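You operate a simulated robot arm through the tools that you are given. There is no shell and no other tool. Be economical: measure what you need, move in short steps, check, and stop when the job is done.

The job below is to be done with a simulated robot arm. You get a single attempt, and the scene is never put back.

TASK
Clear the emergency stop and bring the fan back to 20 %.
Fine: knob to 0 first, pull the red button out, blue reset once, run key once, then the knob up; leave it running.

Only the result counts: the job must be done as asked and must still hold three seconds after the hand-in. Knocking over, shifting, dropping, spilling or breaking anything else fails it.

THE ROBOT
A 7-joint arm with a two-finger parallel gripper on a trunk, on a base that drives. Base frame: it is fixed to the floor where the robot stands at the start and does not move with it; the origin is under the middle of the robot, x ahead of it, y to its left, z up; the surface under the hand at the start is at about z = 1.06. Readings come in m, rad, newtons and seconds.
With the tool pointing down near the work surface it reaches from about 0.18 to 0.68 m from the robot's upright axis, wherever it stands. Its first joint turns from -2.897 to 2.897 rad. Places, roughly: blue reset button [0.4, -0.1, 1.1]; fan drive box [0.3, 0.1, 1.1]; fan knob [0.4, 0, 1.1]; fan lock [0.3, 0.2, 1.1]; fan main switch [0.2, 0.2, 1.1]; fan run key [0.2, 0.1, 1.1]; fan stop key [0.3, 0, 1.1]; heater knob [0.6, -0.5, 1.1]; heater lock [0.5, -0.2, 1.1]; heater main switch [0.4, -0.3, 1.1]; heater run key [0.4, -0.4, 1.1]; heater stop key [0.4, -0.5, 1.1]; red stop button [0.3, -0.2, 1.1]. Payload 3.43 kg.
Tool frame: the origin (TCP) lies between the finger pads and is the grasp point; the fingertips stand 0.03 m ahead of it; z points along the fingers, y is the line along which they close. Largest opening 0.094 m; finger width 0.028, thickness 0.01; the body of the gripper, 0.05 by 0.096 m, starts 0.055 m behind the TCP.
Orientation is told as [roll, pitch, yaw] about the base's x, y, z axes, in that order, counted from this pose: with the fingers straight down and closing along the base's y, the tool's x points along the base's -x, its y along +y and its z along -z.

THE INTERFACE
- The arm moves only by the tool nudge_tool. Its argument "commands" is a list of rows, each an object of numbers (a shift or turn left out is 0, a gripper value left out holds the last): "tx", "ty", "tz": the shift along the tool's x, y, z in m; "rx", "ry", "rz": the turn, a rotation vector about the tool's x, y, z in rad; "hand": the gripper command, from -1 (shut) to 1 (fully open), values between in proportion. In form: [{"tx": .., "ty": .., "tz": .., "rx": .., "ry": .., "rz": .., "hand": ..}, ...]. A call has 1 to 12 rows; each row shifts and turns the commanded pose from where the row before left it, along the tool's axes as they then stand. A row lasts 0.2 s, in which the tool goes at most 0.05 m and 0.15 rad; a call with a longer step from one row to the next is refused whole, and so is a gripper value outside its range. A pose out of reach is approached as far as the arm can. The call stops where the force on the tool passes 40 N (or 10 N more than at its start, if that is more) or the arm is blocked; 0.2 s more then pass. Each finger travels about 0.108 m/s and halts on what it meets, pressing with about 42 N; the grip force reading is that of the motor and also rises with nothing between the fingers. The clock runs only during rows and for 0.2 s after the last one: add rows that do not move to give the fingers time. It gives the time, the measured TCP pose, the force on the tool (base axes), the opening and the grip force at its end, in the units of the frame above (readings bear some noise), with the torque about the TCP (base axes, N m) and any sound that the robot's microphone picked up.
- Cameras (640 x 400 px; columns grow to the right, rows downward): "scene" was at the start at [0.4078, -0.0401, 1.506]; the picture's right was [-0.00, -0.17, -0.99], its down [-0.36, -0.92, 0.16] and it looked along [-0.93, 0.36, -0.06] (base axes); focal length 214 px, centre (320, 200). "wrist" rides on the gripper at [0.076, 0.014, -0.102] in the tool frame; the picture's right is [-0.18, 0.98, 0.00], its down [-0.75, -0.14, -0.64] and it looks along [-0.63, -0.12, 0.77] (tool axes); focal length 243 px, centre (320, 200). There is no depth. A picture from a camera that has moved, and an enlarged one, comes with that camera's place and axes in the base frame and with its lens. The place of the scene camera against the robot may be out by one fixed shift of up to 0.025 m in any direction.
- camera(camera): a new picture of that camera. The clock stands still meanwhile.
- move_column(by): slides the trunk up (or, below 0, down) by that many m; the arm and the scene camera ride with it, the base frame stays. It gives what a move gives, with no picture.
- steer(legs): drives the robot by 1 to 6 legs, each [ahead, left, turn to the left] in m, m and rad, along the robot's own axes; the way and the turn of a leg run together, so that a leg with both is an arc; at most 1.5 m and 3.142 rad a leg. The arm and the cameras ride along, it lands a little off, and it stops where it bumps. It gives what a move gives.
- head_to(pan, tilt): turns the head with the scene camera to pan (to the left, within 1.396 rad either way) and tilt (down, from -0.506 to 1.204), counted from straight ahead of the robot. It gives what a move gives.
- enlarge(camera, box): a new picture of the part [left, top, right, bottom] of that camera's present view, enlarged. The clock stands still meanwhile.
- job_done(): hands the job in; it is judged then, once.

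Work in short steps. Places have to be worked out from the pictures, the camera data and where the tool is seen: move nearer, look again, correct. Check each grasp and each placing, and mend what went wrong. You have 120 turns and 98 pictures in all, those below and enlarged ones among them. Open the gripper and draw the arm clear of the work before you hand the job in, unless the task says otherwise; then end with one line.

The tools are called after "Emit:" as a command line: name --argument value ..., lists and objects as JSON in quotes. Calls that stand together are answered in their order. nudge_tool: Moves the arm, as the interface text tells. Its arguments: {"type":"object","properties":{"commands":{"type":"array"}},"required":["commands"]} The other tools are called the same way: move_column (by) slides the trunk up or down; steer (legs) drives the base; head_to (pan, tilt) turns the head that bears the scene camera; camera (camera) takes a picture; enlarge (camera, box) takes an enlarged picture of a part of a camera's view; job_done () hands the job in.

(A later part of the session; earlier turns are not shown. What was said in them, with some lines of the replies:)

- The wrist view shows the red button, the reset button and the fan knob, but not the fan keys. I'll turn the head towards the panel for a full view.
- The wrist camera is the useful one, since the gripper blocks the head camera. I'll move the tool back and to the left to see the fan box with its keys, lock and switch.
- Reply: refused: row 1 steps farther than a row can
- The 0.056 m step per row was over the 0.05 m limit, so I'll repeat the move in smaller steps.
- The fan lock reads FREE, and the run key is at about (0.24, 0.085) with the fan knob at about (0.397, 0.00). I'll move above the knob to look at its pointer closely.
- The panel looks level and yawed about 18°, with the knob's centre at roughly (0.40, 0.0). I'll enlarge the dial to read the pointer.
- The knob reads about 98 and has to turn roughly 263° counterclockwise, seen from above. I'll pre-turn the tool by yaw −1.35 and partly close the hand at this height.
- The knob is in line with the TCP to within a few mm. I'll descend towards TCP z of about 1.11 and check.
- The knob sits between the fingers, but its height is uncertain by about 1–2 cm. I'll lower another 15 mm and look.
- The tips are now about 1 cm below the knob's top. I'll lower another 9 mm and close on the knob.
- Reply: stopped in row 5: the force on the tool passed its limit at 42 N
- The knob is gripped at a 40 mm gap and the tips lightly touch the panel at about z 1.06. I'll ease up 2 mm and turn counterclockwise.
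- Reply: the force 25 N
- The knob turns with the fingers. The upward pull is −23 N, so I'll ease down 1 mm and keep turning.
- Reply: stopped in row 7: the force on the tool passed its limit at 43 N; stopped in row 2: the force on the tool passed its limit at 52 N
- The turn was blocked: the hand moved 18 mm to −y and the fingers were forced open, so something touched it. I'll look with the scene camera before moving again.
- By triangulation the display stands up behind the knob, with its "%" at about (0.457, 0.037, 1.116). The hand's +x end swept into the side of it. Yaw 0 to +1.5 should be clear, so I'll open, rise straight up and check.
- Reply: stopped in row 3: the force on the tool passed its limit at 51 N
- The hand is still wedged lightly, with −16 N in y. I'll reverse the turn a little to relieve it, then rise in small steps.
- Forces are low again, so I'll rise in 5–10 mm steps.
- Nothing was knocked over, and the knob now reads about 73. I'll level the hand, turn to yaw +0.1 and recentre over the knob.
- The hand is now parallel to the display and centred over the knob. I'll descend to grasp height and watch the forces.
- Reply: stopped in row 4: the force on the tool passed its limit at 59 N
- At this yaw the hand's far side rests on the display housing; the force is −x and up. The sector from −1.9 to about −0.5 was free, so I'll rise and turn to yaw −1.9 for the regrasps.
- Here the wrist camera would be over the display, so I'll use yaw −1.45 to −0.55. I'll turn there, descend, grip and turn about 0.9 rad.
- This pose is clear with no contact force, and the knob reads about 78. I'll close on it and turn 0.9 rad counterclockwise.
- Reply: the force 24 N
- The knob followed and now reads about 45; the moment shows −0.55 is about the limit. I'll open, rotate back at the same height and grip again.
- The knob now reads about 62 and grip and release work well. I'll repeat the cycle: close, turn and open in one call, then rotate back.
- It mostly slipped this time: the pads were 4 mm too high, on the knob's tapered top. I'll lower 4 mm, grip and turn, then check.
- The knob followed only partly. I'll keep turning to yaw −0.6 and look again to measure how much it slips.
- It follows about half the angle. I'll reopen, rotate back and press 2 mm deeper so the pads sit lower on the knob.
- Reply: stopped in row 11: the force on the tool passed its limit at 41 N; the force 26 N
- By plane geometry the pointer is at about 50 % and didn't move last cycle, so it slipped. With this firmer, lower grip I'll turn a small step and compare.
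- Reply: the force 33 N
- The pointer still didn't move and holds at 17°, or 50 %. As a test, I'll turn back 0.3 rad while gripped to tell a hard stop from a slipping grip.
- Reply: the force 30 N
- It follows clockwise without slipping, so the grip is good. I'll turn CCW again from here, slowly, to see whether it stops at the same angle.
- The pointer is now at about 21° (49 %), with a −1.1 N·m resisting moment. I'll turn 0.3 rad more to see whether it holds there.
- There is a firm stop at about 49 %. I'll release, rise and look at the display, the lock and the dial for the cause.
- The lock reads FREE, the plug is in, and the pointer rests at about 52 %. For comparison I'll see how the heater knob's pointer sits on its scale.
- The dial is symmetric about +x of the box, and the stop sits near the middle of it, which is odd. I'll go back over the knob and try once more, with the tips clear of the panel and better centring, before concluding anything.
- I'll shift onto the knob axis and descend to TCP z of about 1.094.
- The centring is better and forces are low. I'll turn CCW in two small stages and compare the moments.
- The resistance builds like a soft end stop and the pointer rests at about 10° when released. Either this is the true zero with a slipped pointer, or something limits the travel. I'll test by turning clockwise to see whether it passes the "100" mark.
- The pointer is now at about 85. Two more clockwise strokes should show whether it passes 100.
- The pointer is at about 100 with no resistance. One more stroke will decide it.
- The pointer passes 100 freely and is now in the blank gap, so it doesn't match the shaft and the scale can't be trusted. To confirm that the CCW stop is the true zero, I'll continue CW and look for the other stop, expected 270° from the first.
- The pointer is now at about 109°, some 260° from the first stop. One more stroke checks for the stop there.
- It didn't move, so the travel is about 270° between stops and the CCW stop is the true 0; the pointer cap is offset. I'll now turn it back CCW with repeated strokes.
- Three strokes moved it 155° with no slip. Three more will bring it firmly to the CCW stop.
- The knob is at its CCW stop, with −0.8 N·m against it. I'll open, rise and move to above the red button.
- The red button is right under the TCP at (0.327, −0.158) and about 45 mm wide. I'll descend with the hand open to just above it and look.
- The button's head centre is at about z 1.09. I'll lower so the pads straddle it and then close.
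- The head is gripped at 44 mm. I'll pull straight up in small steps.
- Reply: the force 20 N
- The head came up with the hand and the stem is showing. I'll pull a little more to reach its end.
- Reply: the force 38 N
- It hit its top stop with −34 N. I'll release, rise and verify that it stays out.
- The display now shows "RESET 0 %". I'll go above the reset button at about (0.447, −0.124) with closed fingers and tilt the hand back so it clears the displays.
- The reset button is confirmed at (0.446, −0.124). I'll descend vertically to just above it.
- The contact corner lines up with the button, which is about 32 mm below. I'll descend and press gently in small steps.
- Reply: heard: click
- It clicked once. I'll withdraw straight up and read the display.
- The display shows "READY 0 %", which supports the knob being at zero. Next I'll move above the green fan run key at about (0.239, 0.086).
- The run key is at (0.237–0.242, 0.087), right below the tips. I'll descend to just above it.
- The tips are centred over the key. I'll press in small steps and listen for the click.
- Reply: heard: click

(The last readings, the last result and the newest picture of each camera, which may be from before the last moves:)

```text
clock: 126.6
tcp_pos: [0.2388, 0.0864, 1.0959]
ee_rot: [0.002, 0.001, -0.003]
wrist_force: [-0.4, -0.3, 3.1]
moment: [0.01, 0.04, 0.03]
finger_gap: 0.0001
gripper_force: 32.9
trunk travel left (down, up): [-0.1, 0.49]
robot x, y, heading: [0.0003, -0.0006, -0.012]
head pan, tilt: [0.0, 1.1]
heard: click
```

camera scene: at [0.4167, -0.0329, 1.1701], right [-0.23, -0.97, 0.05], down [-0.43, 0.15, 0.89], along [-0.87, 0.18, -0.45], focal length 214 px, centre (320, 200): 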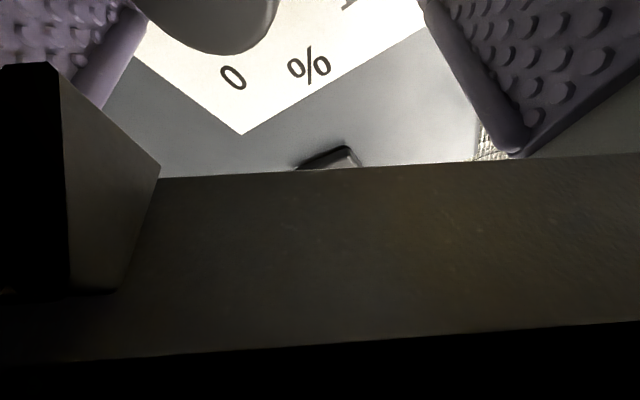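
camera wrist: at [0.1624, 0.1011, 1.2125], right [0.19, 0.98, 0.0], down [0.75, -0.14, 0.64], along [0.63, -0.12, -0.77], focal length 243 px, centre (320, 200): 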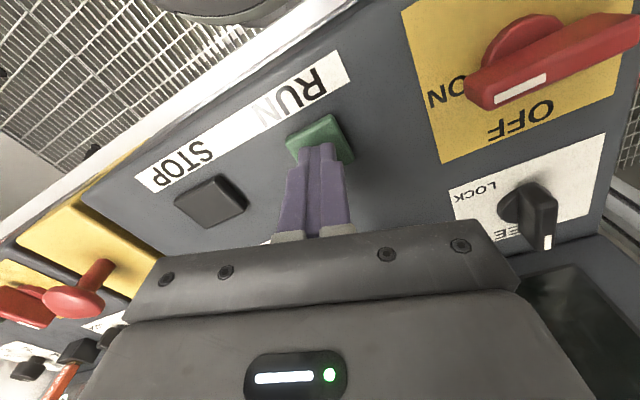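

It clicked. I'll withdraw straight up and check the display.

Emit:
nudge_tool --commands '[{"tz": -0.02}, {"tz": -0.04}, {"tz": -0.04}, {"tz": -0.035}, {"tx": -0.03, "ty": -0.03}, {"tx": -0.03, "ty": -0.03}, {"tx": -0.02, "ty": -0.03}, {}]'

Emit:
camera --camera "wrist"

```text
clock: 128.4
tcp_pos: [0.3203, -0.0035, 1.2302]
ee_rot: [0.002, 0.001, -0.004]
wrist_force: [-0.1, -0.6, 1.0]
moment: [0.01, 0.02, 0.01]
finger_gap: 0.0002
gripper_force: 33.1
trunk travel left (down, up): [-0.1, 0.49]
robot x, y, heading: [0.0005, -0.0001, -0.008]
head pan, tilt: [0.0, 1.1]
```

```text
36 pictures are left
camera wrist: at [0.243, 0.0104, 1.3327], right [0.19, 0.98, 0.0], down [0.75, -0.15, 0.64], along [0.63, -0.12, -0.77], focal length 243 px, centre (320, 200)
```

wrist: 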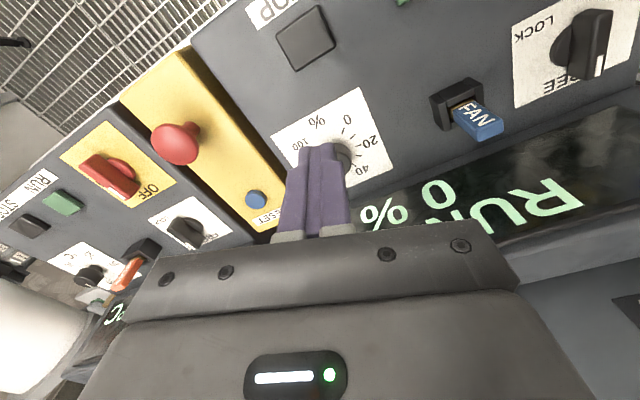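

"RUN 0 %". Now the knob needs about 54° (0.94 rad) clockwise. I'll go over it at yaw −0.6 with the fingers at 61 mm.

Emit:
nudge_tool --commands '[{"tx": -0.04, "ty": 0.002, "hand": 0.3}, {"tx": -0.035, "ty": 0.0025}, {"rz": 0.15}, {"rz": 0.15}, {"rz": 0.15}, {"rz": 0.15}, {}]'

```text
clock: 130.0
tcp_pos: [0.3935, 0.0008, 1.2308]
ee_rot: [0.0, 0.001, -0.606]
wrist_force: [1.4, -0.4, -0.2]
moment: [0.05, 0.02, -0.01]
finger_gap: 0.0611
gripper_force: 0.0
trunk travel left (down, up): [-0.1, 0.49]
robot x, y, heading: [-0.0011, -0.0038, -0.009]
head pan, tilt: [0.0, 1.1]
```

I'll descend to grip height.

Emit:
nudge_tool --commands '[{"tx": -0.0015, "tz": 0.04}, {"tz": 0.04}, {"tz": 0.03}, {"tz": 0.018}, {"tz": 0.008}, {}]'

Emit:
camera --camera "wrist"

```text
clock: 131.4
tcp_pos: [0.3953, 0.0006, 1.0945]
ee_rot: [-0.001, 0.003, -0.604]
wrist_force: [-1.0, -0.4, 0.5]
moment: [0.03, -0.03, -0.01]
finger_gap: 0.0611
gripper_force: 0.1
trunk travel left (down, up): [-0.1, 0.49]
robot x, y, heading: [-0.0028, -0.0006, -0.013]
head pan, tilt: [0.0, 1.1]
```

```text
35 pictures are left
camera wrist: at [0.3408, 0.0546, 1.1972], right [0.71, 0.7, 0.0], down [0.54, -0.54, 0.64], along [0.45, -0.45, -0.77], focal length 243 px, centre (320, 200)
```

wrist: 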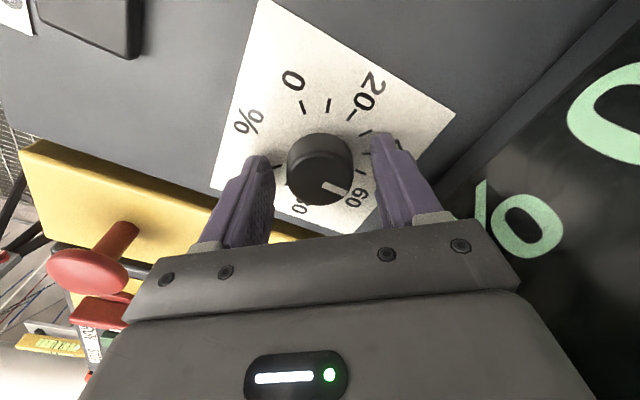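

The display is readable from here ("0 %"). I'll grip and turn clockwise 0.6 rad, then read it.

Emit:
nudge_tool --commands '[{"hand": -1}, {}, {}, {"rz": 0.12}, {"rz": 0.12}, {"rz": 0.12}, {"rz": 0.12}, {"rz": 0.12}, {}]'

Emit:
camera --camera "wrist"

```text
clock: 133.4
tcp_pos: [0.3959, 0.0004, 1.0949]
ee_rot: [0.001, 0.002, -1.206]
wrist_force: [0.5, -2.8, -5.8]
moment: [-0.5, -0.67, 0.01]
finger_gap: 0.0395
gripper_force: 45.5
trunk travel left (down, up): [-0.1, 0.49]
robot x, y, heading: [-0.003, -0.0041, -0.011]
head pan, tilt: [0.0, 1.1]
```

```text
34 pictures are left
camera wrist: at [0.3811, 0.0756, 1.1972], right [0.98, 0.18, 0.0], down [0.14, -0.76, 0.64], along [0.11, -0.63, -0.77], focal length 243 px, centre (320, 200)
```

wrist: 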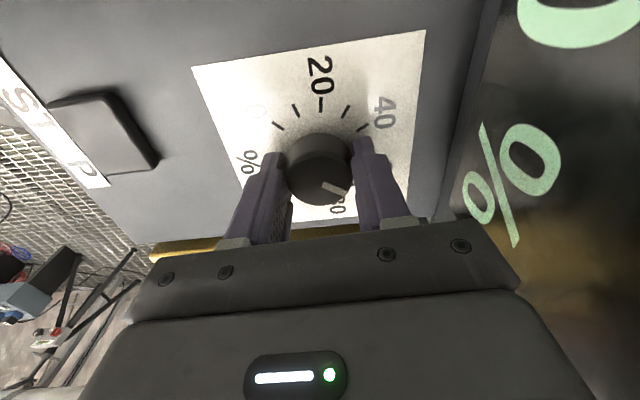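

From here only the "%" sign can be read. I'll turn 0.3 rad more, release and rise to read the value.

Emit:
nudge_tool --commands '[{"rz": 0.1}, {"rz": 0.1}, {"rz": 0.1}, {}, {"hand": 0.3}, {}, {}, {"tz": -0.02}, {"tz": -0.04}, {"tz": -0.04}, {"tz": -0.036}]'

Emit:
nudge_tool --commands '[{"rz": -0.15}, {"rz": -0.15}, {"rz": -0.15}, {"rz": -0.15}, {"rz": -0.15}, {"rz": -0.15}, {}]'

Emit:
camera --camera "wrist"

```text
clock: 135.8
tcp_pos: [0.3958, 0.0011, 1.2315]
ee_rot: [0.002, 0.003, -1.503]
wrist_force: [1.0, 0.0, -0.6]
moment: [0.04, -0.02, 0.0]
finger_gap: 0.0611
gripper_force: 0.0
trunk travel left (down, up): [-0.1, 0.49]
robot x, y, heading: [-0.0028, -0.001, -0.006]
head pan, tilt: [0.0, 1.1]
```

```text
clock: 137.4
tcp_pos: [0.3958, 0.001, 1.2319]
ee_rot: [0.001, 0.0, -0.603]
wrist_force: [0.7, 0.4, 0.1]
moment: [-0.01, 0.01, -0.02]
finger_gap: 0.061
gripper_force: 0.1
trunk travel left (down, up): [-0.1, 0.49]
robot x, y, heading: [-0.0001, -0.0007, -0.01]
head pan, tilt: [0.0, 1.1]
```

```text
33 pictures are left
camera wrist: at [0.3404, 0.0546, 1.3333], right [0.71, 0.71, 0.0], down [0.54, -0.54, 0.64], along [0.45, -0.45, -0.77], focal length 243 px, centre (320, 200)
```

wrist: 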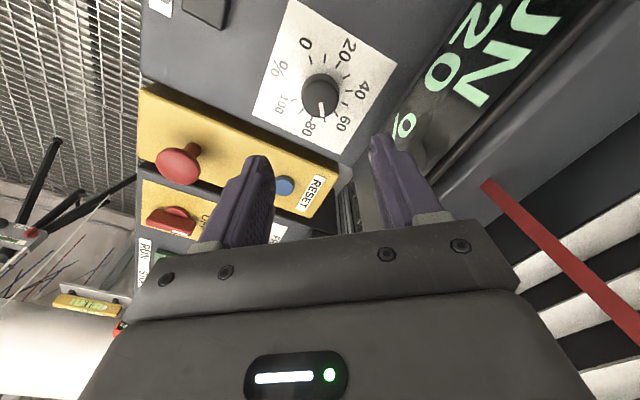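

The display seems to read 20. I'll enlarge it to confirm.

Emit:
enlarge --camera "wrist" --box '[380, 0, 580, 140]'

```text
2.86 times, centred on (480, 70) of wrist
camera zoom: at [0.3404, 0.0546, 1.3333], right [0.71, 0.71, 0.0], down [0.54, -0.54, 0.64], along [0.45, -0.45, -0.77], focal length 693 px, centre (-137, 571)
```

zoom: 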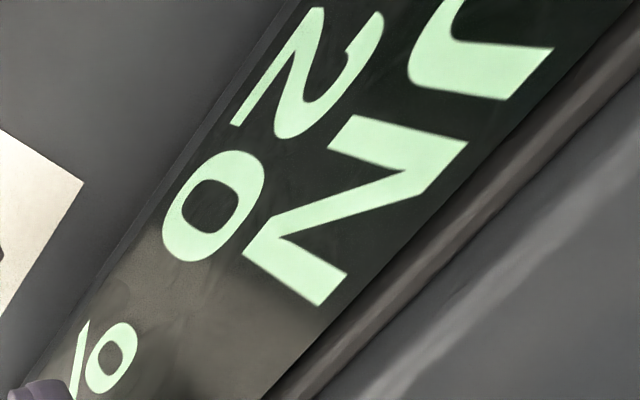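

"RUN 20 %". I'll open the hand, draw clear and check once more that everything holds.

Emit:
nudge_tool --commands '[{"hand": 1, "tz": -0.04}, {"tz": -0.04}, {"tz": -0.04, "rz": -0.15}, {"rz": -0.15, "tx": 0.02}, {"rz": -0.15, "tx": 0.03}, {"rz": -0.15, "tx": 0.03}, {"tx": 0.03}, {}, {}, {}]'

Emit:
camera --camera "wrist"

```text
clock: 139.6
tcp_pos: [0.2897, 0.0229, 1.3523]
ee_rot: [0.0, 0.002, -0.006]
wrist_force: [0.1, 0.3, 0.7]
moment: [-0.01, 0.01, -0.01]
finger_gap: 0.094
gripper_force: 0.1
trunk travel left (down, up): [-0.1, 0.49]
robot x, y, heading: [-0.0027, -0.0056, -0.007]
head pan, tilt: [0.0, 1.1]
```

```text
31 pictures are left
camera wrist: at [0.213, 0.0367, 1.4537], right [0.19, 0.98, 0.0], down [0.75, -0.15, 0.64], along [0.63, -0.12, -0.77], focal length 243 px, centre (320, 200)
```

wrist: 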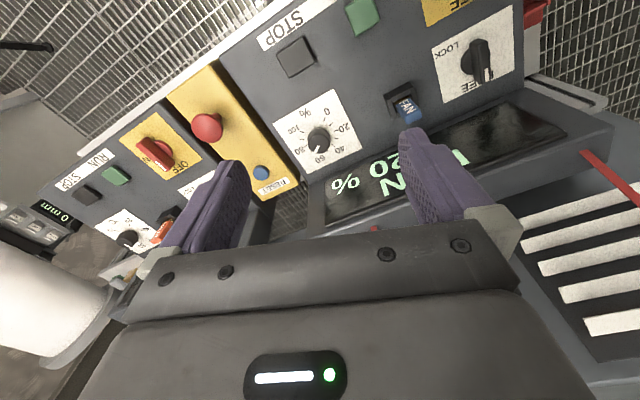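

The display still shows RUN 20 %, the red button stays out, everything else is in place, and the arm is clear. I'll hand in.

Emit:
job_done

```text
The job is handed in.
```

The emergency stop is cleared and the fan is running at 20 %, going by its display; the knob's pointer cap is offset on its shaft, so it doesn't match the printed scale.
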